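You operate a simulated robot arm through the tools that you are given. There is no shell and no other tool.

You are at the controls of a simulated robot arm. One attempt, no reset.

Task
Test the pane beside the tester and put it in the tray that the display names.
Fine: one press with the lid closed, wait for the reading; the lid ends open; other panes stay as they are.
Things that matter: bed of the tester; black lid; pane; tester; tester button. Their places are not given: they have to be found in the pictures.

It is judged by the outcome, as a careful person would: the job done as asked, and still so three seconds after it is handed in. It fails if anything else is knocked over, pushed out of place, dropped, spilled or broken. Lids that push on must go on centred and level and be pressed home; caps that screw on are set level and turned clockwise until they are tight.

Robot
A 6-joint arm with a fingered hand, fixed in place. Base frame: the origin is on the floor under the middle of its stand, x ahead of it, y to its left, z up. Readings come in m, degrees, newtons and seconds.
With the tool pointing down near the work surface it reaches from about 0.3 to 0.82 m from the base axis. Its first joint turns from -166.0 to 166.0 degrees. Payload 4 kg.
Tool frame: the origin (TCP) lies between the finger pads and is the grasp point; the fingertips stand 0.026 m ahead of it; z points along the fingers, y is the line along which they close. The gripper opens to 0.132 m; its body begins 0.073 m behind the TCP. The gripper is a hand of 5 fingers: y runs from the thumb to the fingers, the wrist lies at [0, 0, -0.239] in the tool frame.
Orientation is that of the tool frame in the base frame, as [roll, pitch, yaw] about the fixed x, y, z axes, in that order (R = Rz(yaw) Ry(pitch) Rx(roll)). With the fingers straight down and closing along the base's y, the tool's x points along the base's -x, its y along +y and its z along -z.

Tools
- The arm moves only by the tool apply_moves. Its argument "deltas" is a list of rows, each a list of 6 numbers: the shift along the tool's x, y, z in units of 25 mm (1.0 is 25 mm), then the turn, a rotation vector about the tool's x, y, z in units of 4 degrees (1.0 is 4 degrees). In form: [[dx, dy, dz, wx, wy, wz], ...]. A call has 1 to 20 rows; each row shifts and turns the commanded pose from where the row before left it, along the tool's axes as they then stand. A call with a number of a shift or a turn outside -1 to 1 is refused whole. Each row takes 0.2 s and may step no farther than 0.05 m and 8.6 degrees from the row before; otherwise, the whole call is refused. A pose out of reach is approached as far as the arm can. The call stops where the force on the tool passes 40 N (or 10 N more than at its start, if that is more) or the arm is blocked; 0.2 s more then pass. In this call time passes only in rows, and 0.2 s behind the last. It gives the time, the measured TCP pose, the force on the tool (base axes), the opening and the grip force at its end, in the units of the frame above (readings bear some noise), with the torque about the TCP (base axes, N m) and any sound that the robot's microphone picked up.
- Cameras (640 x 400 px; columns grow to the right, rows downward): "scene" is fixed at [0.401, 0.502, 1.7563]; the picture's right is [-0.84, -0.54, 0.00], its down [-0.47, 0.74, -0.48] and it looks along [0.26, -0.40, -0.88] (base axes); focal length 325 px, centre (320, 200). "wrist" rides on the gripper at [0.085, 0.002, -0.097] in the tool frame; the picture's right is [-0.02, 1.00, 0.00], its down [-0.75, -0.01, -0.66] and it looks along [-0.66, -0.01, 0.75] (tool axes); focal length 270 px, centre (320, 200).
- snapshot(camera): a new picture of that camera. It takes no simulated time.
- set_fingers(finger1, finger2, finger3, finger4, thumb_bend): sets how far each is bent, from 0 (flat) to 1 (curled in); at 0.3 the hand is open as for a grip, at 0.7 the pads meet at the TCP. One left out holds its place. A second passes; each finger stops where it meets its share of the squeeze, and holds until it gets a number again. It is the only way to open and close the hand. It gives what a move gives, with no picture; readings hold the bend of each and the force on the fingers (four entries, about 0 where the hand has none), thumb and palm.
- pixel_to_xyz(camera, pixels): for up to 12 pixels [column, row] of the newest picture of that camera ("zoom" is the newest enlarged one), the place [x, y, z] in the base frame of the surface seen there, good to about 0.002 m. It takes no simulated time.
- enlarge(camera, box): a new picture of the part [left, top, right, bottom] of that camera's present view, enlarged. It takes no simulated time.
- hand_in(): hands the job in; it is judged then, once.

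Leave the gripper open and the arm clear of the work at the hand-in unless told otherwise.

The tools are called after ">>>" as a command line: name --pt "numbers of a row" for each row, then --argument value for the rest, lists and objects as JSON in quotes. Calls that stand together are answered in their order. apply_moves: Moves the arm, as the interface text tells. Its arguments: {"type":"object","properties":{"deltas":{"type":"array"}},"required":["deltas"]} The other tools are called the same way: set_fingers (finger1, finger2, finger3, finger4, thumb_bend) moves the fingers one by one; snapshot (camera) takes a picture; pixel_to_xyz (camera, pixels) gives the place of the surface under pixels of a picture; enlarge (camera, box) takes an enlarged picture of a part of a camera's view; hand_in () hands the job in.

At the start:

```text
clock: 0.0
eef_pos: [0.3504, 0.1461, 1.3233]
tool_rot: [179.9, 0.1, -180.0]
force: [0.7, 0.7, 0.1]
wrist_torque: [0.01, 0.0, 0.01]
gripper_width: 0.1319
grasp_force: 0.0
shape: jaw
bend: [0.3, 0.3, 0.3, 0.3, 0.3]
finger forces: [0.1, 0.0, 0.1, 0.1, 0.1, 0.0]
```

scene: 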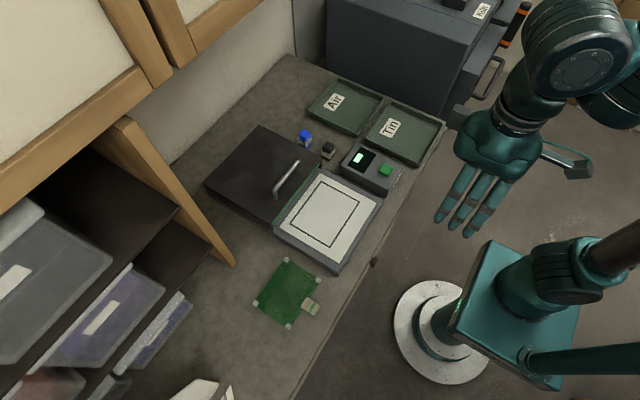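
wrist: 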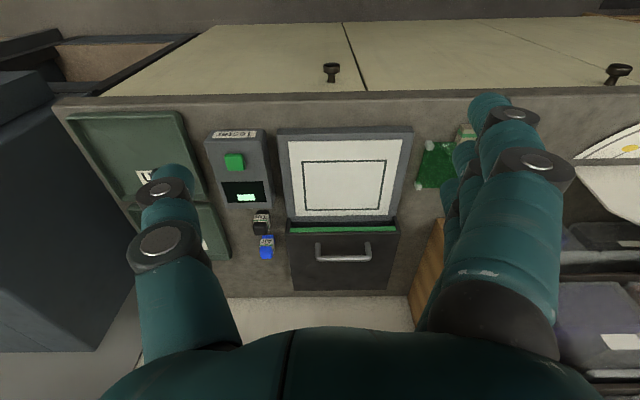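

I see the tester with its lid open (black lid with handle, around (265,172) in the scene), the white bed with a square outline at (325,215), a green pane at (287,292), the tester button (green) at (385,170), and two trays labelled at (345,105) and (405,135). I will enlarge these for detail.

>>> enlarge --camera "scene" --box '[190, 60, 450, 222]'

>>> enlarge --camera "scene" --box '[200, 160, 400, 340]'

```text
2.46 times, centred on (320, 141) of scene
```

zoom: 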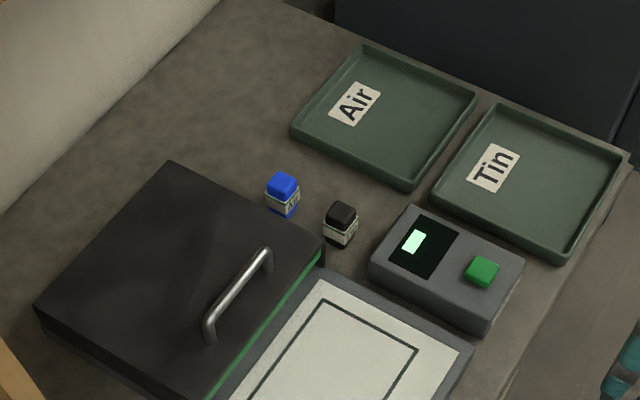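

```text
2.22 times, centred on (300, 250) of scene
```

zoom: 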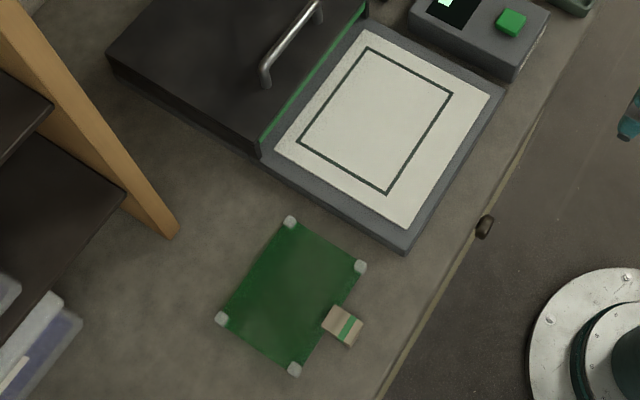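

Now I'll measure the places: first the pane and bed in this zoomed picture.

>>> pixel_to_xyz --camera "zoom" --pixels '[[290, 221], [360, 266], [221, 318], [294, 369], [290, 295], [345, 318], [335, 332], [356, 338], [330, 240], [250, 250], [320, 305], [180, 250]]'

>>> pixel_to_xyz --camera "scene" --pixels '[[318, 174], [378, 199], [329, 265], [278, 229], [325, 215], [259, 128], [206, 182], [260, 160], [268, 222], [320, 176], [300, 160], [275, 190]]'

>>> pixel_to_xyz --camera "scene" --pixels '[[385, 170], [360, 158], [345, 155], [400, 170], [390, 190], [372, 172], [285, 178], [296, 163], [276, 193], [305, 138], [328, 150], [383, 166]]'

>>> pixel_to_xyz --camera "scene" --pixels '[[345, 110], [310, 113], [337, 79], [382, 96], [357, 134], [405, 138], [367, 137], [392, 103], [444, 124], [418, 163], [355, 105], [410, 130]]'

```text
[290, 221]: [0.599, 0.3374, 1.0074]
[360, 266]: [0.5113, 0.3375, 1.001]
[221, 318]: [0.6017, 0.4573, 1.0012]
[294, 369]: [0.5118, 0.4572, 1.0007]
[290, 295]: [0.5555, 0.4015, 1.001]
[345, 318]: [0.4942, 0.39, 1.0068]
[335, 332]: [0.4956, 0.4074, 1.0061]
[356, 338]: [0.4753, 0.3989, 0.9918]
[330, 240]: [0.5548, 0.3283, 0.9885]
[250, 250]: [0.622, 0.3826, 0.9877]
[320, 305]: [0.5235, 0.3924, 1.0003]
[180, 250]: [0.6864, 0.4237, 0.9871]
```

```text
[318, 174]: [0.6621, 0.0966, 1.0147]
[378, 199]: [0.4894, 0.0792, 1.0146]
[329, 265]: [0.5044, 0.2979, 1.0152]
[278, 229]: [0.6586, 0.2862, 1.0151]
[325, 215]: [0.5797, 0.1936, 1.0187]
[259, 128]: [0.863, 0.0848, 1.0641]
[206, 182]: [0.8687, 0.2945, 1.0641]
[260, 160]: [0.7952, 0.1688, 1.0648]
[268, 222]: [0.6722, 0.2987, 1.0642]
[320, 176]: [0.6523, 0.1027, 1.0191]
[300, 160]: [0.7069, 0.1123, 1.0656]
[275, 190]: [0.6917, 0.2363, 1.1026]
```

```text
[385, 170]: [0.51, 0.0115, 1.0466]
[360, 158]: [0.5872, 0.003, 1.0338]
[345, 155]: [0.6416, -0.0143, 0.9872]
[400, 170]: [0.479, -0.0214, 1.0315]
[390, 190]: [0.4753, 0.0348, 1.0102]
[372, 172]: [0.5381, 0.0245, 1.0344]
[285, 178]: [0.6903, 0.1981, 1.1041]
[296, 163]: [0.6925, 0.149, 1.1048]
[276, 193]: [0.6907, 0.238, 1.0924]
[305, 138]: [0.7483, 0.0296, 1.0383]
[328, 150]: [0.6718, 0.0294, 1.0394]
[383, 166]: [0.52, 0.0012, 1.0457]
```

```text
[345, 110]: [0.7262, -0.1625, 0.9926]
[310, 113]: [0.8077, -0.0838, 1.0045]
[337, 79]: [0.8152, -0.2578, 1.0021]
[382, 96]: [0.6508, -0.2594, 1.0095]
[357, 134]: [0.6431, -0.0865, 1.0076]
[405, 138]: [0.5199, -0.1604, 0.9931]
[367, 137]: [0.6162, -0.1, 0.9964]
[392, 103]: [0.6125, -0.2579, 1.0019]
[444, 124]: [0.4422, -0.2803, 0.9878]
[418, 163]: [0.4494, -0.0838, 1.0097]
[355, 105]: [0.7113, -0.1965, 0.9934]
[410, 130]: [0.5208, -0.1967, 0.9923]
```

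Measured so far: counter top z≈0.988; pane lies flat at about x 0.51–0.60, y 0.337–0.457 with top z≈1.001, with a small tab at (0.49, 0.398, 1.006); white bed z≈1.019 with body x 0.485–0.67, y 0.085–0.297; lid behind it x 0.672–0.867, handle bar along y at x≈0.691, z≈1.104; button at (0.51, 0.01, 1.046). Next I look at the hand, the display and the outline on the bed more closely.

>>> enlarge --camera "scene" --box '[420, 80, 620, 260]'

>>> enlarge --camera "wrist" --box '[200, 120, 440, 300]'

>>> enlarge --camera "scene" --box '[245, 250, 335, 330]'

```text
2.22 times, centred on (520, 170) of scene
```

zoom: 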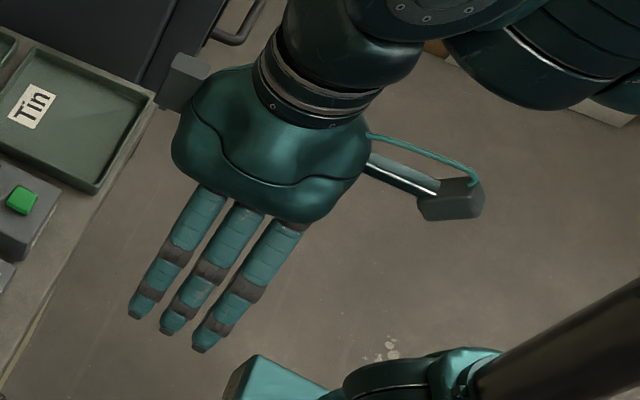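

```text
2.22 times, centred on (320, 210) of wrist
```

zoom: 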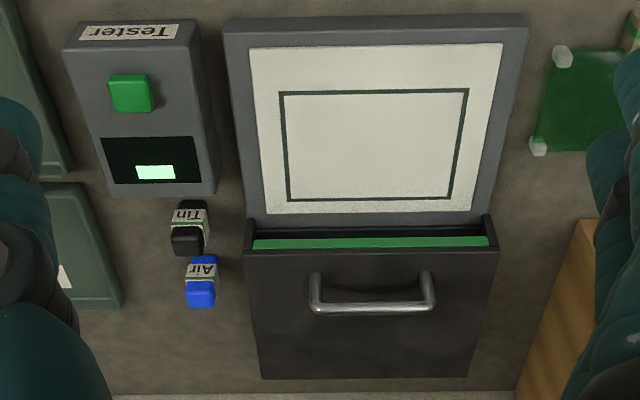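

```text
5.00 times, centred on (290, 290) of scene
```

zoom: 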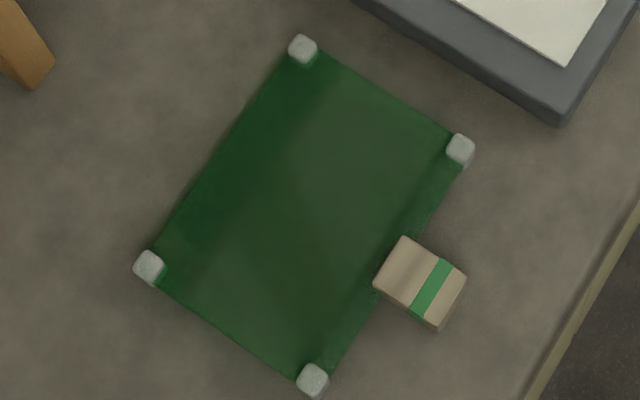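

The display shows only a lit block (no word yet). The pane has four grey corner feet and a beige tab with a green stripe. I'll measure the outline corners on the bed, the tab corners and the counter's front edge.

>>> pixel_to_xyz --camera "scene" --pixels '[[321.1, 181.2], [359.9, 201.9], [330.6, 246.9], [291, 223.9], [370, 262], [400, 230], [360, 280], [430, 200]]'

>>> pixel_to_xyz --camera "zoom" --pixels '[[404, 240], [465, 270], [438, 327], [377, 284], [420, 285], [302, 48], [460, 148], [149, 266], [313, 380], [300, 200], [395, 265], [440, 285]]'

>>> pixel_to_xyz --camera "wrist" --pixels '[[305, 162], [386, 160], [381, 210], [308, 211], [288, 222], [396, 222], [292, 229], [340, 230], [340, 235], [286, 238], [398, 235], [345, 259]]'

```text
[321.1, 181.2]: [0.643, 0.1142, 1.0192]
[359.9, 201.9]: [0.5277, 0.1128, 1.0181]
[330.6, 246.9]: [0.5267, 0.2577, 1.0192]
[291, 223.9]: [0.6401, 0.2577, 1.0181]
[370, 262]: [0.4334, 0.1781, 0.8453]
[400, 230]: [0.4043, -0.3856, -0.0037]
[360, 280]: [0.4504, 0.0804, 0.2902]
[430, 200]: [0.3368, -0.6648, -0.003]
```

```text
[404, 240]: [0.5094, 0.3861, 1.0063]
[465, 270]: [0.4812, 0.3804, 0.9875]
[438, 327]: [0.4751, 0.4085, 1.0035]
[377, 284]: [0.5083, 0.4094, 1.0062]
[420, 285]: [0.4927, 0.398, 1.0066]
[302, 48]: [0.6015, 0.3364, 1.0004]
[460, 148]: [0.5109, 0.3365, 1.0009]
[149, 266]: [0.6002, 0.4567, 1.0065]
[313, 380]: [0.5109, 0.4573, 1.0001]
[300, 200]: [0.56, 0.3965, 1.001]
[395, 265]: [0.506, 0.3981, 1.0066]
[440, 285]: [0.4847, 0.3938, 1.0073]
```

```text
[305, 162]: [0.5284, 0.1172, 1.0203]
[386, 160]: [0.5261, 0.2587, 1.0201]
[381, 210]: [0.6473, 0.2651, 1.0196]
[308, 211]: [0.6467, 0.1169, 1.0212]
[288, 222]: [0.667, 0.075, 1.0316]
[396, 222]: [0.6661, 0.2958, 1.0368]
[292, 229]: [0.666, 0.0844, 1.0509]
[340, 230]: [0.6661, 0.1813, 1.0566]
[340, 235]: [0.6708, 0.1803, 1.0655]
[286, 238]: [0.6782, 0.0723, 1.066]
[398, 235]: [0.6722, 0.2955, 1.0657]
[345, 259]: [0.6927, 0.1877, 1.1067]
```

The outline is about x 0.527–0.643, y 0.113–0.258 (centre ≈ (0.585, 0.186)). The pane must shift about +0.03 in x and −0.21 in y with the same orientation. Now I measure the hand's fingers in an enlarged scene view, to learn where each finger lies in the tool frame.

>>> enlarge --camera "scene" --box '[420, 130, 560, 250]'

>>> enlarge --camera "wrist" --box '[400, 80, 600, 340]'

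```text
3.33 times, centred on (490, 190) of scene
```

zoom: 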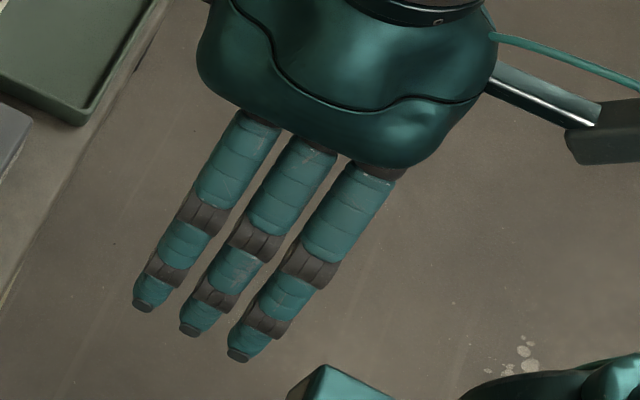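

```text
1.54 times, centred on (500, 210) of wrist
```

zoom: 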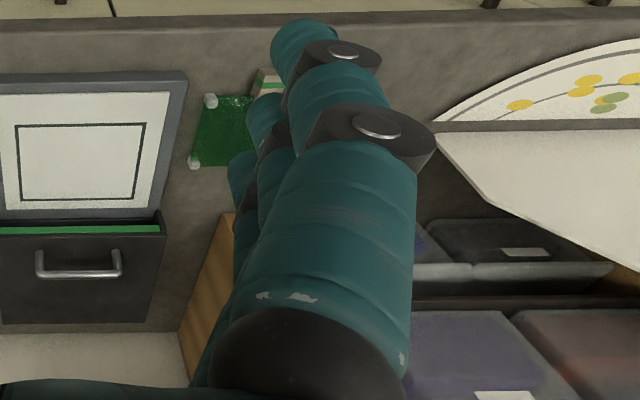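

I'll find out which finger is which: the hand is in free air, so I curl finger1 and look.

>>> set_fingers --finger1 1.0

>>> enlarge --camera "scene" --box '[420, 130, 560, 250]'

>>> snapshot --camera "wrist"

```text
clock: 1.0
eef_pos: [0.3485, 0.1473, 1.3233]
tool_rot: [179.9, 0.1, 180.0]
force: [0.1, -0.1, -0.7]
wrist_torque: [0.01, 0.01, 0.01]
gripper_width: 0.065
grasp_force: 0.1
shape: fingers
bend: [1.0, 0.3, 0.3, 0.3, 0.3]
finger forces: [0.1, 0.0, 0.1, 0.0, 0.1, 0.0]
```

```text
3.33 times, centred on (490, 190) of scene
```

zoom: 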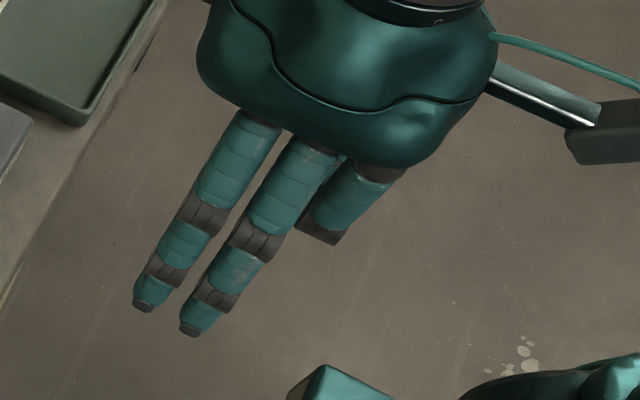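

```text
taken
```

wrist: 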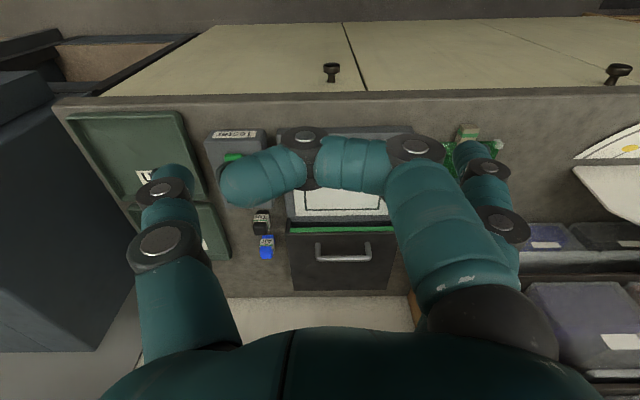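

Finger1 is the one on the camera side (tool +x). Now I check finger4 and measure the fingertips.

>>> set_fingers --finger1 0.3 --finger4 1.0

>>> enlarge --camera "scene" --box '[420, 130, 560, 250]'

>>> pixel_to_xyz --camera "zoom" --pixels '[[143, 304], [190, 329], [238, 352], [205, 215], [255, 240], [310, 265], [255, 125], [310, 150], [375, 175], [150, 290], [198, 315], [248, 338]]'

```text
clock: 2.0
eef_pos: [0.3495, 0.1462, 1.3233]
tool_rot: [179.9, 0.1, 179.9]
force: [-0.4, -1.1, 0.2]
wrist_torque: [0.01, 0.01, 0.0]
gripper_width: 0.1389
grasp_force: 0.0
shape: fingers
bend: [0.3, 0.3, 0.3, 1.0, 0.3]
finger forces: [0.0, 0.0, 0.0, 0.0, 0.0, 0.1]
```

```text
3.33 times, centred on (490, 190) of scene
```

zoom: 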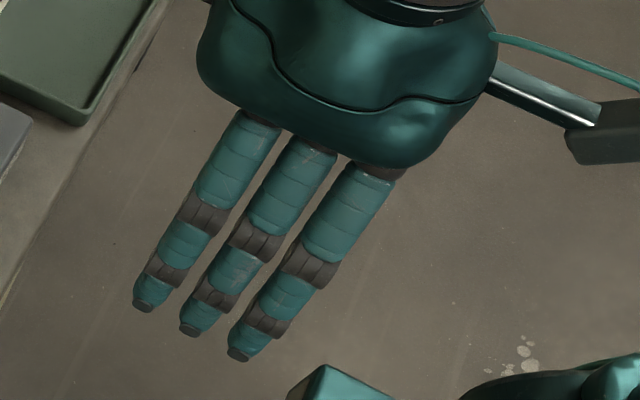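

```text
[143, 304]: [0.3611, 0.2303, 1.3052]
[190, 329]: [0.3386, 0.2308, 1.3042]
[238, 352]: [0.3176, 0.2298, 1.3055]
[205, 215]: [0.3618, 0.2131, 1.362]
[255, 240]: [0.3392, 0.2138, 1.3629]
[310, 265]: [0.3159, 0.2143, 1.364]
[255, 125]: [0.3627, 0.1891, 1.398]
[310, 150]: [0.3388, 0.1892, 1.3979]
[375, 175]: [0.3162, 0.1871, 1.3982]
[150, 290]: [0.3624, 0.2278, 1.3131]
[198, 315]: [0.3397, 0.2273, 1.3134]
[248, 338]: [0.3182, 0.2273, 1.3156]
```

Three fingers are visible (x = 0.317, 0.339, 0.362), i.e. tool x ≈ +0.033, +0.011, −0.012; finger4 does not appear to be there or is hidden. I look at the thumb and fingers from the wrist camera.

>>> snapshot --camera "wrist"

>>> pixel_to_xyz --camera "wrist" --pixels '[[172, 178], [160, 190], [162, 218], [165, 245], [190, 320], [172, 168], [500, 100], [515, 115], [535, 165], [490, 100], [465, 150], [455, 175]]'

>>> pixel_to_xyz --camera "zoom" --pixels '[[205, 60], [220, 95], [240, 105], [300, 130], [400, 160], [430, 150], [480, 100], [210, 40], [230, 80], [450, 120]]'

```text
taken
```

wrist: 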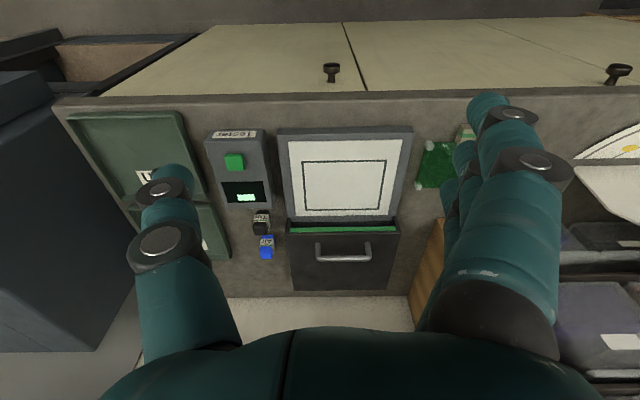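

```text
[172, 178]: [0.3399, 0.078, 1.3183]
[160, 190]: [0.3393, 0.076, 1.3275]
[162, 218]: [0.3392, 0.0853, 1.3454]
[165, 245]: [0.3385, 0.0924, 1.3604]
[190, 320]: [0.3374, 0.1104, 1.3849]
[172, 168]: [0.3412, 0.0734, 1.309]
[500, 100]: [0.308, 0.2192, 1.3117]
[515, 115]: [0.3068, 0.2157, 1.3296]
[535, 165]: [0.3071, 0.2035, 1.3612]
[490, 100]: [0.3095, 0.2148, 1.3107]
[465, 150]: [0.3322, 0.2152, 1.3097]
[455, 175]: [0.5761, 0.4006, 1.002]
```

```text
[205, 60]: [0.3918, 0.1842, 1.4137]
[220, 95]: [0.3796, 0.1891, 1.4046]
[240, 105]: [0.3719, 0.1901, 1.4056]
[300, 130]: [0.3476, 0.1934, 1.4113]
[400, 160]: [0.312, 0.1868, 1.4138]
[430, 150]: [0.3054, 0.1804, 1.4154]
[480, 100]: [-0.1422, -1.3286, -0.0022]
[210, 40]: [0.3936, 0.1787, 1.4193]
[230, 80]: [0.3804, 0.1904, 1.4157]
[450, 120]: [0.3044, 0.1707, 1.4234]
```

The thumb sits at tool x≈0 (opposite the gap between finger2 and finger3). I'll check how the tips travel as the hand closes, by setting all to 0.6 in free air and measuring.

>>> set_fingers --finger1 0.6 --finger2 0.6 --finger3 0.6 --finger4 0.6 --thumb_bend 0.6

>>> enlarge --camera "scene" --box '[420, 130, 560, 250]'

>>> snapshot --camera "wrist"

```text
clock: 3.0
eef_pos: [0.3498, 0.146, 1.323]
tool_rot: [-180.0, 0.1, 180.0]
force: [0.0, 0.3, -0.2]
wrist_torque: [-0.03, 0.03, 0.0]
gripper_width: 0.0462
grasp_force: 0.0
shape: fingers
bend: [0.6, 0.6, 0.6, 0.6, 0.6]
finger forces: [0.0, 0.0, 0.0, 0.1, 0.0, 0.0]
```

```text
3.33 times, centred on (490, 190) of scene
```

zoom: 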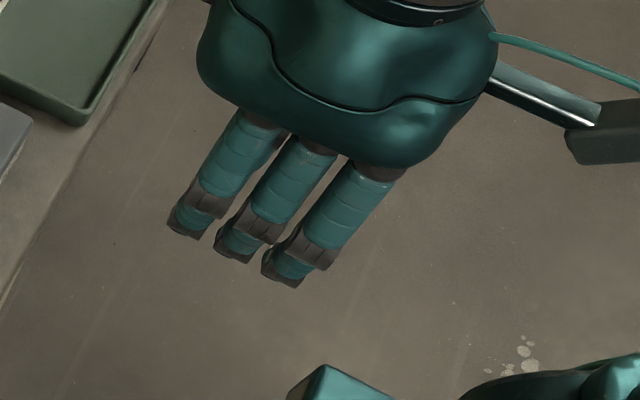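

```text
taken
```

wrist: 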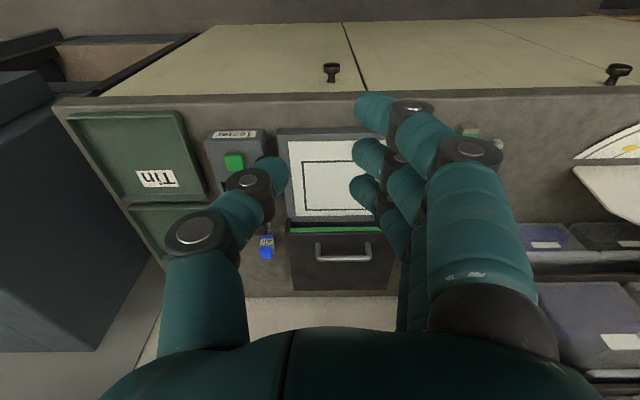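

Three fingertips show at (375,110), (370,155), (365,190), and the thumb tip at (275,175). I measure them.

>>> pixel_to_xyz --camera "wrist" --pixels '[[362, 108], [375, 96], [375, 110], [359, 152], [368, 155], [355, 185], [365, 192], [280, 172], [270, 165], [255, 185], [425, 140], [470, 150]]'

>>> pixel_to_xyz --camera "wrist" --pixels '[[282, 180], [275, 158], [400, 235], [395, 225], [230, 210], [200, 235], [360, 100], [400, 100], [415, 110]]'

```text
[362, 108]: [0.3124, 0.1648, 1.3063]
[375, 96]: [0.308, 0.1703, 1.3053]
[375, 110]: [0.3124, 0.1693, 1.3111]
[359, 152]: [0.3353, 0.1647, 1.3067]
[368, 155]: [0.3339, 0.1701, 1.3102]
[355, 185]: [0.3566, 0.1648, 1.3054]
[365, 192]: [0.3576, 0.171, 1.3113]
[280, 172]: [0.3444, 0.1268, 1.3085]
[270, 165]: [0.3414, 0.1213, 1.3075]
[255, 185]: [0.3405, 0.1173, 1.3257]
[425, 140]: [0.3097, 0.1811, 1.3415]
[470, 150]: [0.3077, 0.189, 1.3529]
```

```text
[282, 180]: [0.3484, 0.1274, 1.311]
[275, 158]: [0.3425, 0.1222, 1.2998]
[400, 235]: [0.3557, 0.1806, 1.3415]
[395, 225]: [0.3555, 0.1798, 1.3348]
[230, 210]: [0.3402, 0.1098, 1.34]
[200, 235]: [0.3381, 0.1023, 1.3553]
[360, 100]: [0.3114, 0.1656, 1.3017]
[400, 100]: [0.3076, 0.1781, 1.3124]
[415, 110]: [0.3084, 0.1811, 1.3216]
```

At bend 0.6 the tips stand about 0.037 m apart, ±0.0185 m around the tool axis, reaching ~0.023 m beyond the TCP. That straddles the 22 mm wide tab nicely. I move to above the tab: TCP about (0.484, 0.398, 1.12).

>>> apply_moves --pt "-0.4873 0.9164 0.7382 0 0 0" --pt "-0.4873 0.9164 0.7382 0 0 0" --pt "-0.4873 0.9164 0.7382 0 0 0" --pt "-0.4873 0.9164 0.7382 0 0 0" --pt "-0.4873 0.9164 0.7382 0 0 0" --pt "-0.4873 0.9164 0.7382 0 0 0" --pt "-0.4873 0.9164 0.7382 0 0 0" --pt "-0.4873 0.9164 0.7382 0 0 0" --pt "-0.4873 0.9164 0.7382 0 0 0" --pt "-0.4873 0.9164 0.7382 0 0 0" --pt "-0.4873 0.9164 0.7382 0 0 0"

>>> snapshot --camera "wrist"

>>> snapshot --camera "scene"

```text
clock: 5.4
eef_pos: [0.485, 0.3975, 1.1187]
tool_rot: [179.9, 0.1, -180.0]
force: [0.0, 0.5, 0.2]
wrist_torque: [0.0, 0.03, 0.01]
gripper_width: 0.0461
grasp_force: 0.1
shape: fingers
bend: [0.6, 0.6, 0.6, 0.6, 0.6]
finger forces: [0.0, 0.0, 0.0, 0.1, 0.1, 0.1]
```

```text
taken
```

wrist: 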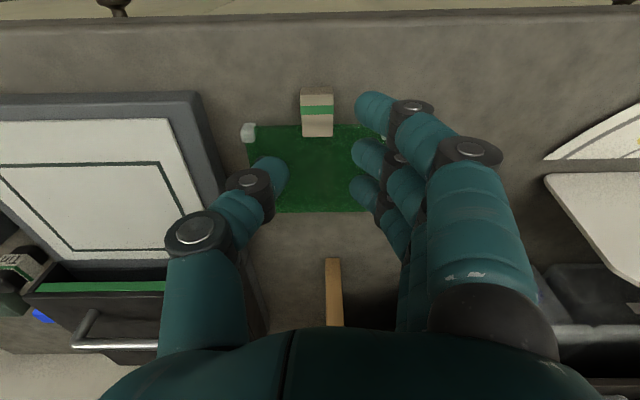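

```text
taken
```

scene: 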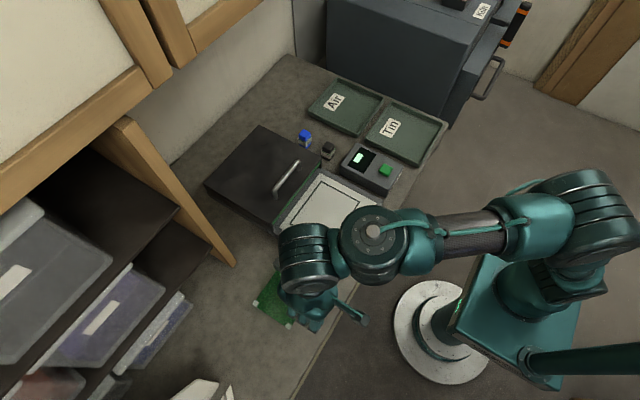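

The tab shows at (317,112) in the wrist picture with the plate edge at row ~125. I measure tab corners and plate edge.

>>> pixel_to_xyz --camera "wrist" --pixels '[[302, 95], [331, 95], [304, 134], [331, 134], [317, 112], [317, 90], [285, 127], [270, 127], [345, 127], [248, 130], [320, 165], [320, 208]]'

>>> enlarge --camera "wrist" --box '[230, 70, 400, 220]'

```text
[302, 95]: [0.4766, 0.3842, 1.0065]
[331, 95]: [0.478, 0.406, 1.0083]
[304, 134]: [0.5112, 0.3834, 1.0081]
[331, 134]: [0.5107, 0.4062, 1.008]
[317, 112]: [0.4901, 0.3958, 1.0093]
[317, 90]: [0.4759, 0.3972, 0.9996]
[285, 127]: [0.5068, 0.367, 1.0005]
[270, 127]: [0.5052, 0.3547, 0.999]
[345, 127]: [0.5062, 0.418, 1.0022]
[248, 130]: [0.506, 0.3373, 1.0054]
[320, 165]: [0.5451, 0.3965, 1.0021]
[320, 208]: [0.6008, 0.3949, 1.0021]
```

```text
2.67 times, centred on (315, 145) of wrist
```

zoom: 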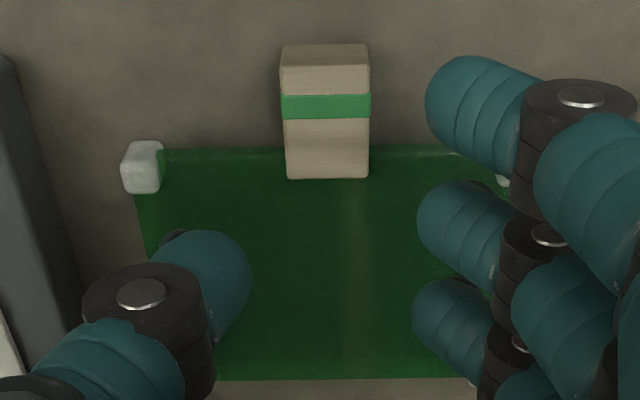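

Tab: x 0.476–0.511, y ≈0.385–0.408, plate front edge at x≈0.506. Finger3 must stay in front of the plate edge, so I aim TCP x≈0.483, y≈0.3965. I descend to z≈1.04 first and check.

>>> apply_moves --pt "0.08 -0.04 0.8 0 0 0" --pt "0 0 0.8 0 0 0" --pt "0 0 0.8 0 0 0" --pt "0 0 0.75 0 0 0"

>>> snapshot --camera "wrist"

>>> enlarge --camera "scene" --box '[240, 240, 400, 350]'

```text
clock: 6.4
eef_pos: [0.4826, 0.397, 1.0423]
tool_rot: [179.8, 0.2, 179.9]
force: [0.3, 0.0, -0.2]
wrist_torque: [0.01, 0.0, 0.0]
gripper_width: 0.0464
grasp_force: 0.0
shape: fingers
bend: [0.6, 0.6, 0.6, 0.6, 0.6]
finger forces: [0.0, 0.0, 0.0, 0.0, 0.1, 0.1]
```

```text
taken
```

wrist: 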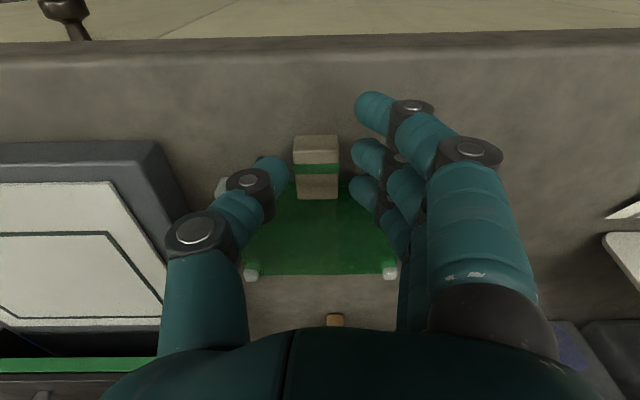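

```text
3.64 times, centred on (320, 295) of scene
```

zoom: 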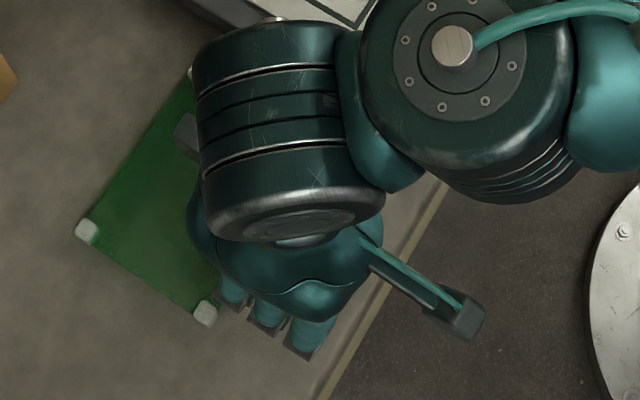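

The tab lies centred between thumb and fingers. I go down to TCP z≈1.0165.

>>> apply_moves --pt "0 0 0.5 0 0 0" --pt "0 0 0.5 0 0 0"

>>> snapshot --camera "wrist"

```text
clock: 7.0
eef_pos: [0.4827, 0.3999, 1.0296]
tool_rot: [179.3, 0.9, -179.7]
force: [-1.4, 0.8, 15.0]
wrist_torque: [0.26, -0.46, 0.09]
gripper_width: 0.047
grasp_force: 8.6
shape: fingers
bend: [0.6, 0.6, 0.6, 0.72, 0.6]
finger forces: [0.1, 0.0, 0.0, 15.4, 1.2, 0.0]
stopped in row 2: the force on the tool passed its limit at 43 N (the readings are from after the stop); the commanded pose is now the measured one
```

```text
taken
```

wrist: 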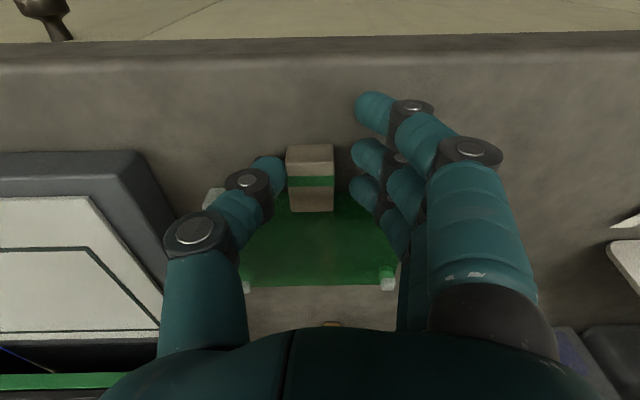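

The call stopped: finger4's force reads 15.4 N with its bend pushed to 0.72 — so finger4 does exist (at tool x≈−0.034) though it isn't visible, and it met the plate. I raise the hand at once and check whether the pane shifted.

>>> apply_moves --pt "0 0 -0.5 0 0 0" --pt "0 0 -1 0 0 0" --pt "0 0 -1 0 0 0" --pt "0 0 -1 0 0 0"

>>> snapshot --camera "wrist"

>>> enlarge --camera "scene" --box '[240, 240, 400, 350]'

```text
clock: 8.0
eef_pos: [0.4826, 0.4002, 1.1168]
tool_rot: [179.4, 0.7, -179.9]
force: [0.3, -0.2, -0.1]
wrist_torque: [0.0, 0.02, 0.0]
gripper_width: 0.0461
grasp_force: 0.0
shape: fingers
bend: [0.6, 0.6, 0.6, 0.6, 0.6]
finger forces: [0.1, 0.0, 0.1, 0.0, 0.0, 0.0]
```

```text
taken
```

wrist: 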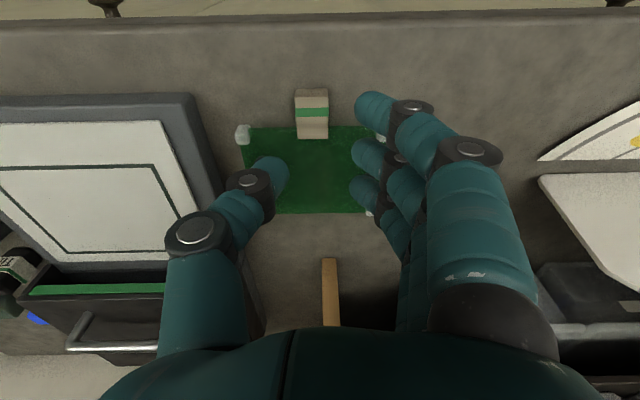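

```text
3.64 times, centred on (320, 295) of scene
```

zoom: 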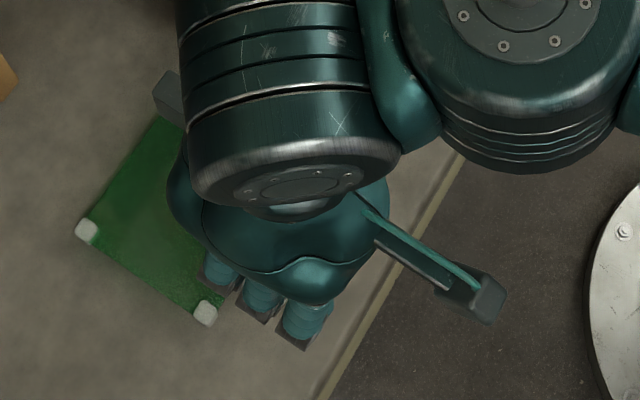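

The pane looks unmoved (feet at (87,230) and (205,313) in the zoom as before). I verify by measuring tab and feet, then curl finger4 and finger1 out of the way.

>>> pixel_to_xyz --camera "wrist" --pixels '[[297, 95], [327, 95], [298, 136], [327, 136], [312, 112], [280, 129], [345, 129], [243, 133], [320, 165], [320, 209]]'

>>> pixel_to_xyz --camera "zoom" --pixels '[[87, 230], [205, 313], [130, 220]]'

>>> set_fingers --finger1 0.6 --finger2 0.6 --finger3 0.6 --finger4 1.0 --thumb_bend 0.6

>>> snapshot --camera "wrist"

```text
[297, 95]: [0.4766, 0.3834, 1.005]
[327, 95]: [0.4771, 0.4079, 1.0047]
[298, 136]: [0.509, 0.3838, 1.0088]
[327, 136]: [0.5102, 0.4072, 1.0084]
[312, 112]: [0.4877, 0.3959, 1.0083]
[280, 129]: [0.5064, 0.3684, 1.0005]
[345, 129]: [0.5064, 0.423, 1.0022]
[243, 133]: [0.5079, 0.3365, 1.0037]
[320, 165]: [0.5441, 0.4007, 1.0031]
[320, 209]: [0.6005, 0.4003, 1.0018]
```

```text
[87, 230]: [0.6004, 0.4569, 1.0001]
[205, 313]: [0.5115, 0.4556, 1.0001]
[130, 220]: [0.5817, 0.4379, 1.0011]
```

```text
clock: 9.0
eef_pos: [0.483, 0.3999, 1.1169]
tool_rot: [179.5, 0.6, -179.8]
force: [-1.1, 0.3, -0.5]
wrist_torque: [-0.01, 0.02, 0.04]
gripper_width: 0.0461
grasp_force: 0.0
shape: fingers
bend: [0.6, 0.6, 0.6, 1.0, 0.6]
finger forces: [0.1, 0.0, 0.1, 0.1, 0.0, 0.1]
```

```text
taken
```

wrist: 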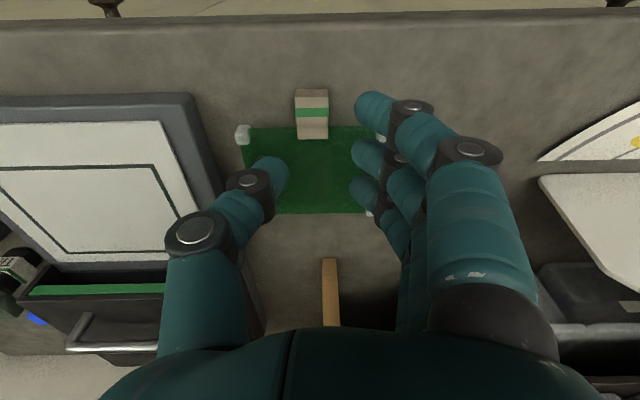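

Pane unmoved (feet at (0.600,0.457), (0.5115,0.456); tab centre y≈0.3957). Finger4 is now curled in (1.0). I level the tool (it got tilted ~0.6°), shift y by −4 mm, and descend to about z 1.042.

>>> apply_moves --pt "0 -0.17 0 0.13 0.15 0" --pt "0 0 0.75 0 0 0" --pt "0 0 0.75 0 0 0" --pt "0 0 0.75 0 0 0" --pt "0 0 0.75 0 0 0"

>>> snapshot --camera "wrist"

```text
clock: 10.2
eef_pos: [0.4842, 0.3953, 1.0396]
tool_rot: [179.9, 0.1, -179.8]
force: [-0.2, -0.3, 0.0]
wrist_torque: [0.01, 0.0, -0.01]
gripper_width: 0.0463
grasp_force: 0.0
shape: fingers
bend: [0.6, 0.6, 0.6, 1.0, 0.6]
finger forces: [0.0, 0.0, 0.0, 0.0, 0.1, 0.0]
```

```text
taken
```

wrist: 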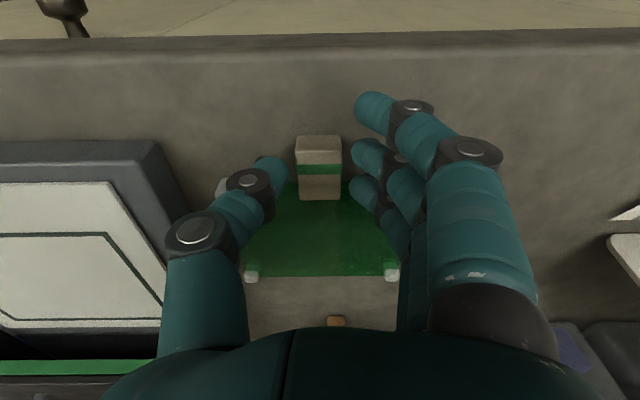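

Aligned (tab at columns 296–341 between thumb 288 and fingers 352). I shift x −2 mm and go down about 22 mm in small steps.

>>> apply_moves --pt "0.08 0 0.22 0 0 0" --pt "0 0 0.22 0 0 0" --pt "0 0 0.22 0 0 0" --pt "0 0 0.22 0 0 0"

>>> snapshot --camera "wrist"

```text
clock: 11.3
eef_pos: [0.4819, 0.3965, 1.0224]
tool_rot: [179.6, 0.4, -179.8]
force: [-0.9, -1.1, 8.3]
wrist_torque: [-0.32, 0.04, -0.05]
gripper_width: 0.0465
grasp_force: 4.4
shape: fingers
bend: [0.6, 0.6, 0.6, 1.0, 0.6]
finger forces: [0.0, 0.0, 0.0, 0.0, 8.1, 0.0]
stopped in row 4: the force on the tool passed its limit at 42 N (the readings are from after the stop); the commanded pose is now the measured one
```

```text
taken
```

wrist: 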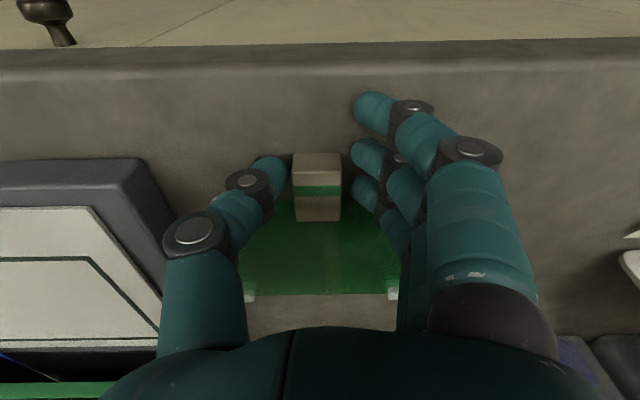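

The thumb tip touched the counter (8 N on the thumb, contact about 34 mm to the thumb side): the thumb reaches ~9 mm lower than the fingers. I'll raise 12 mm and roll the hand about 8° so the fingers come lower than now and the thumb higher, shifting y a little so the tips stay centred on the tab.

>>> apply_moves --pt "0 0.14 -0.48 0 0 0" --pt "0 0 0 0.7 0.1 0" --pt "0 0 0 0.7 0 0" --pt "0 0 0 0.7 0 0"

>>> snapshot --camera "wrist"

>>> enlarge --camera "scene" --box '[240, 240, 400, 350]'

```text
clock: 12.3
eef_pos: [0.4817, 0.3994, 1.0323]
tool_rot: [-171.9, 0.0, -179.8]
force: [-0.1, 0.6, 0.2]
wrist_torque: [0.0, 0.0, -0.01]
gripper_width: 0.0461
grasp_force: 0.0
shape: fingers
bend: [0.6, 0.6, 0.6, 1.0, 0.6]
finger forces: [0.0, 0.1, 0.0, 0.1, 0.0, 0.0]
```

```text
taken
```

wrist: 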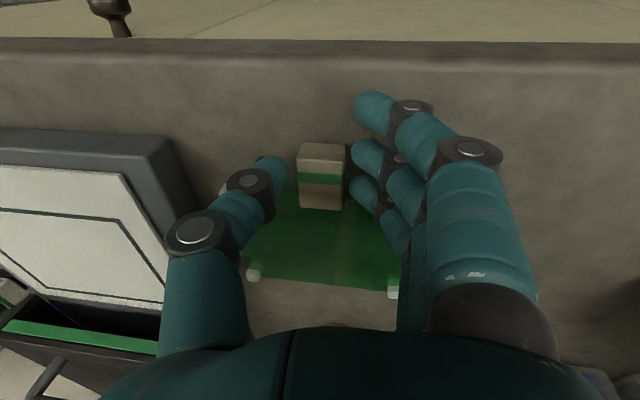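

```text
3.64 times, centred on (320, 295) of scene
```

zoom: 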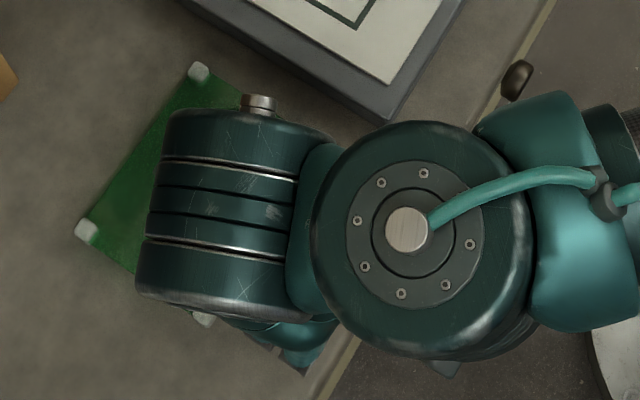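

I check the positions of the fingertips, thumb tip and tab now.

>>> pixel_to_xyz --camera "wrist" --pixels '[[299, 160], [344, 160], [320, 175], [354, 155], [352, 188], [285, 172], [287, 180], [300, 205], [342, 207], [355, 150]]'

```text
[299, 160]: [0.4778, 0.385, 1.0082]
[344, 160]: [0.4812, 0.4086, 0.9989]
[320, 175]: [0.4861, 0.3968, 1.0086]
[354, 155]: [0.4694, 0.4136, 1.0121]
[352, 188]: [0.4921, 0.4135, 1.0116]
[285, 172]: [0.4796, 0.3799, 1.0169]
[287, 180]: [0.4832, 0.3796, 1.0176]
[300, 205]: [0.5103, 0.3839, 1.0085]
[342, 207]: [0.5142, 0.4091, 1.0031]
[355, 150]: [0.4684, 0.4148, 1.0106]
```

Thumb face y≈0.380, finger faces y≈0.4136, tab 0.3845–0.408: centred. I go straight down ~11 mm to z≈1.0215.

>>> apply_moves --pt "0 0.03 0.215 0 0 0" --pt "0 0.03 0.215 0 0 0"

```text
clock: 12.9
eef_pos: [0.4817, 0.4009, 1.0242]
tool_rot: [-172.2, 0.3, -179.6]
force: [-1.4, 7.4, 26.2]
wrist_torque: [0.71, 0.44, -0.1]
gripper_width: 0.0456
grasp_force: 13.7
shape: fingers
bend: [0.62, 0.62, 0.62, 1.0, 0.6]
finger forces: [10.2, 8.7, 7.6, 0.1, 0.0, 0.0]
```

Fingers 1–3 rest on the counter now (about 27 N), so their reach is a bit more than I estimated; about 3° tilt would balance thumb and fingers. I raise 8 mm, roll back 5°, and re-centre y.

>>> apply_moves --pt "0 -0.045 -0.32 0 0 0" --pt "0 -0.06 0 -0.625 0 0" --pt "0 -0.06 0 -0.625 0 0"

>>> snapshot --camera "wrist"

>>> pixel_to_xyz --camera "wrist" --pixels '[[299, 160], [344, 160], [320, 175], [354, 155], [352, 188], [285, 172], [287, 180], [300, 205], [342, 207], [355, 150]]'

```text
clock: 13.7
eef_pos: [0.4802, 0.3969, 1.0307]
tool_rot: [-177.0, 0.1, -179.7]
force: [0.1, -1.2, -0.3]
wrist_torque: [0.01, 0.02, 0.0]
gripper_width: 0.0459
grasp_force: 0.1
shape: fingers
bend: [0.6, 0.6, 0.6, 1.0, 0.6]
finger forces: [0.0, 0.1, 0.0, 0.0, 0.0, 0.1]
```

```text
taken
```

wrist: 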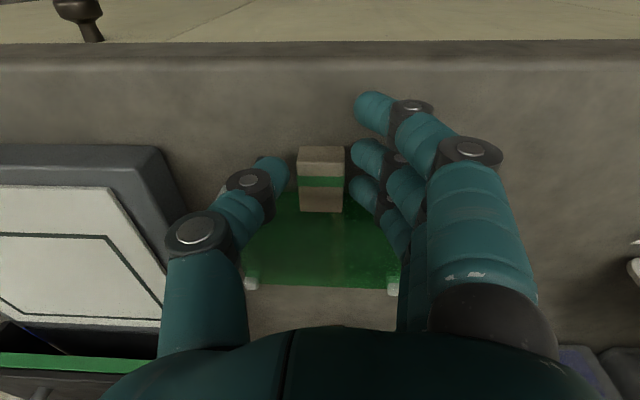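

```text
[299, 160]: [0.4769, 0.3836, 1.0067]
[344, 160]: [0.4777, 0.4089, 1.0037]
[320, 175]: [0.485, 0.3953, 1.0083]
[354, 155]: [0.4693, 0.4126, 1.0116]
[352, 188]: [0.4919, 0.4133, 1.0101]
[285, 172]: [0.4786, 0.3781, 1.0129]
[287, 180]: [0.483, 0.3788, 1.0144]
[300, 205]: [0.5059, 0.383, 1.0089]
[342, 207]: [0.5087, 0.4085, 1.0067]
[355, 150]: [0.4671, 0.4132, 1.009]
```

Centred again (tips 0.3785/0.413 vs tab 0.3835–0.4087). I shift x +2 mm and go down 7 mm.

>>> apply_moves --pt "-0.08 0.007 0.14 0 0 0" --pt "0 0.007 0.14 0 0 0"

```text
clock: 14.3
eef_pos: [0.4844, 0.3982, 1.0248]
tool_rot: [-177.0, 0.0, -179.8]
force: [-0.2, 0.0, -0.5]
wrist_torque: [0.02, -0.03, -0.01]
gripper_width: 0.0457
grasp_force: 0.1
shape: fingers
bend: [0.6, 0.6, 0.6, 1.0, 0.6]
finger forces: [0.1, 0.0, 0.1, 0.1, 0.0, 0.0]
```

No contact, z≈1.0245. I close finger2, finger3 and the thumb on the tab.

>>> set_fingers --finger2 0.7 --finger3 0.7 --thumb_bend 0.7

>>> snapshot --camera "wrist"

```text
clock: 15.3
eef_pos: [0.4843, 0.3968, 1.0246]
tool_rot: [-177.1, 0.0, -179.8]
force: [-0.3, 0.6, 0.4]
wrist_torque: [0.08, 0.03, 0.01]
gripper_width: 0.042
grasp_force: 10.0
shape: fingers
bend: [0.6, 0.64, 0.64, 1.0, 0.66]
finger forces: [0.1, 4.6, 5.1, 0.0, 9.7, 0.1]
```

```text
taken
```

wrist: 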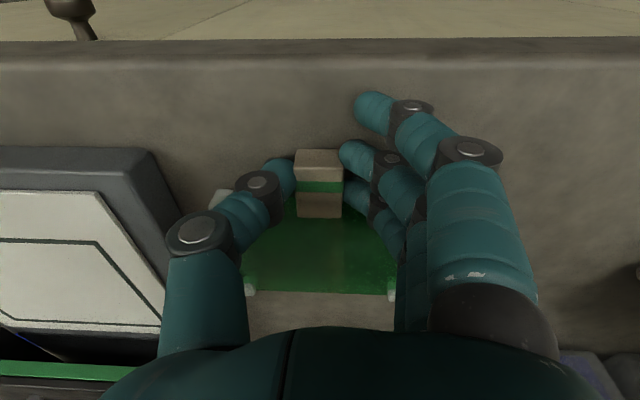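

The grip holds with ~10 N (finger2 4.6, finger3 5.1, thumb 9.7). I lift 10 mm slowly and check the pane.

>>> apply_moves --pt "0 -0.01 -0.2 0 0 0" --pt "0 -0.01 -0.2 0 0 0"

>>> snapshot --camera "wrist"

>>> enlarge --camera "scene" --box '[240, 240, 400, 350]'

```text
clock: 15.9
eef_pos: [0.4832, 0.3973, 1.0333]
tool_rot: [-177.0, 0.0, -179.8]
force: [-0.1, 0.7, 0.2]
wrist_torque: [0.01, 0.08, -0.03]
gripper_width: 0.0416
grasp_force: 10.0
shape: fingers
bend: [0.6, 0.64, 0.64, 1.0, 0.66]
finger forces: [0.0, 5.3, 4.3, 0.0, 9.7, 0.1]
```

```text
taken
```

wrist: 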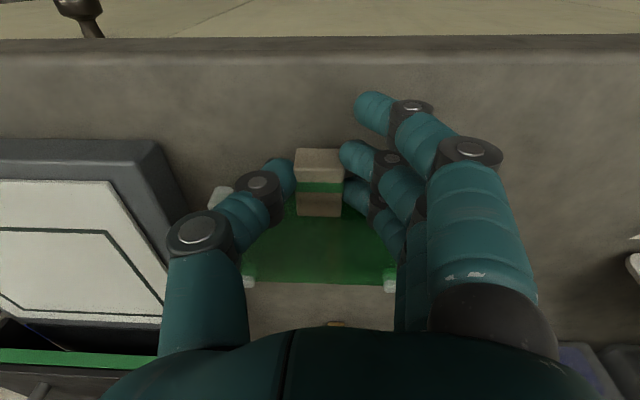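

```text
3.64 times, centred on (320, 295) of scene
```

zoom: 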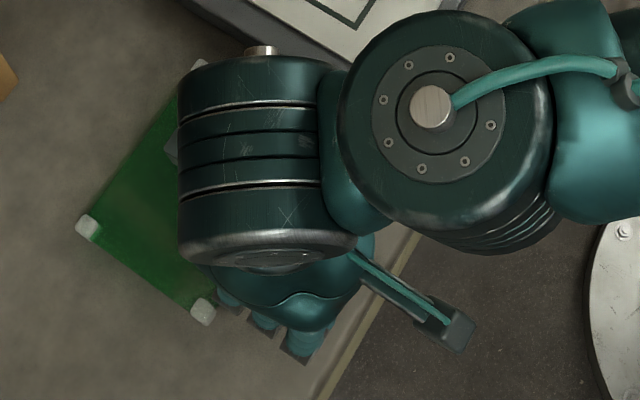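

I measure the pane's tilt: points near the tab and at the far feet.

>>> pixel_to_xyz --camera "wrist" --pixels '[[320, 165], [320, 205], [320, 230], [320, 260], [320, 278], [248, 282], [390, 286], [280, 230]]'

>>> pixel_to_xyz --camera "zoom" --pixels '[[87, 224], [202, 311], [140, 200], [120, 240], [180, 260]]'

```text
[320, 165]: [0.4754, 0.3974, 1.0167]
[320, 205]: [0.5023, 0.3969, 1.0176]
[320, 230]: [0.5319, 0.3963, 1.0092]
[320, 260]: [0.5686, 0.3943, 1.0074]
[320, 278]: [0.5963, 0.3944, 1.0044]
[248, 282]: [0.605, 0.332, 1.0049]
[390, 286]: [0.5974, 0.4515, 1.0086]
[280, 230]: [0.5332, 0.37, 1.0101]
```

```text
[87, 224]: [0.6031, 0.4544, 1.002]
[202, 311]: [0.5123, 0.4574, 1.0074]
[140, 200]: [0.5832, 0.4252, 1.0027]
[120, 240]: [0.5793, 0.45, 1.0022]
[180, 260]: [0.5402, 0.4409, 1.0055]
```

The far edge rises less than the tab (about 4° of droop). I lift another 20 mm and see whether it hangs free and stable.

>>> apply_moves --pt "0 -0.02 -0.4 0 0 0" --pt "0 -0.02 -0.4 0 0 0"

>>> snapshot --camera "wrist"

>>> enlarge --camera "scene" --box '[240, 240, 400, 350]'

```text
clock: 16.5
eef_pos: [0.4838, 0.3987, 1.054]
tool_rot: [-177.0, -0.1, -179.8]
force: [0.8, 0.3, -1.2]
wrist_torque: [0.05, 0.06, 0.02]
gripper_width: 0.0419
grasp_force: 9.7
shape: fingers
bend: [0.6, 0.64, 0.64, 1.0, 0.66]
finger forces: [0.1, 5.4, 4.2, 0.0, 9.8, 0.0]
```

```text
taken
```

wrist: 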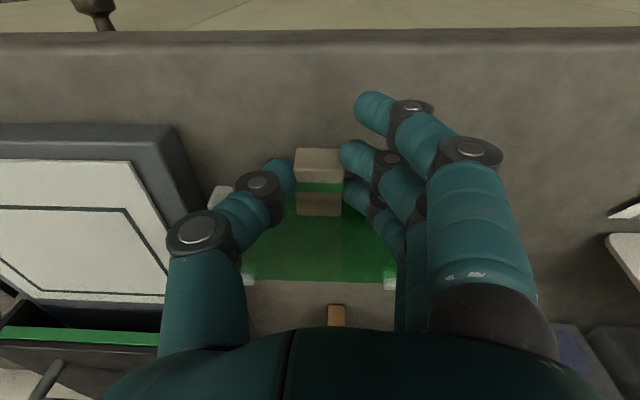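

```text
3.64 times, centred on (320, 295) of scene
```

zoom: 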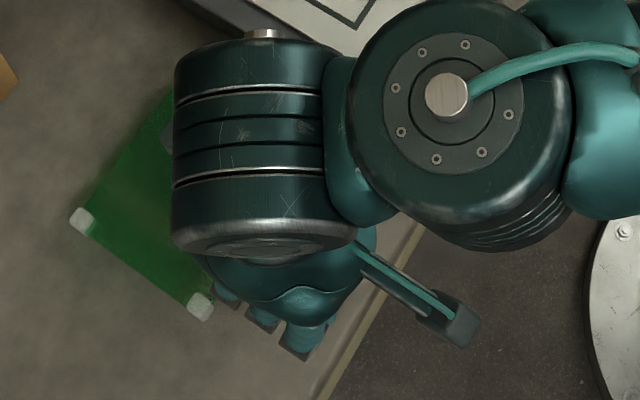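

>>> pixel_to_xyz --camera "wrist" --pixels '[[320, 165], [320, 205], [320, 230], [320, 260], [320, 278], [248, 280], [390, 284], [280, 230]]'

>>> pixel_to_xyz --camera "zoom" --pixels '[[80, 218], [199, 306], [140, 200], [120, 240], [180, 260]]'

```text
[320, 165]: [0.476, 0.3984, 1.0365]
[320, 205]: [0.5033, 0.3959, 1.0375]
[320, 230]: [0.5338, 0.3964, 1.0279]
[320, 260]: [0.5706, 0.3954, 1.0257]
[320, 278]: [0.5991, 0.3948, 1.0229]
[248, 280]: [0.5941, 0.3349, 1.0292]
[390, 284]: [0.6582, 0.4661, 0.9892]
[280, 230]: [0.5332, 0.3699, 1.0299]
```

```text
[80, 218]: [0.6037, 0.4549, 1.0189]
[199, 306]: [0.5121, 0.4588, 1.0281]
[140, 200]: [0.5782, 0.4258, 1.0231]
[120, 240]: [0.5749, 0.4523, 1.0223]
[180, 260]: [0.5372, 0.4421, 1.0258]
```

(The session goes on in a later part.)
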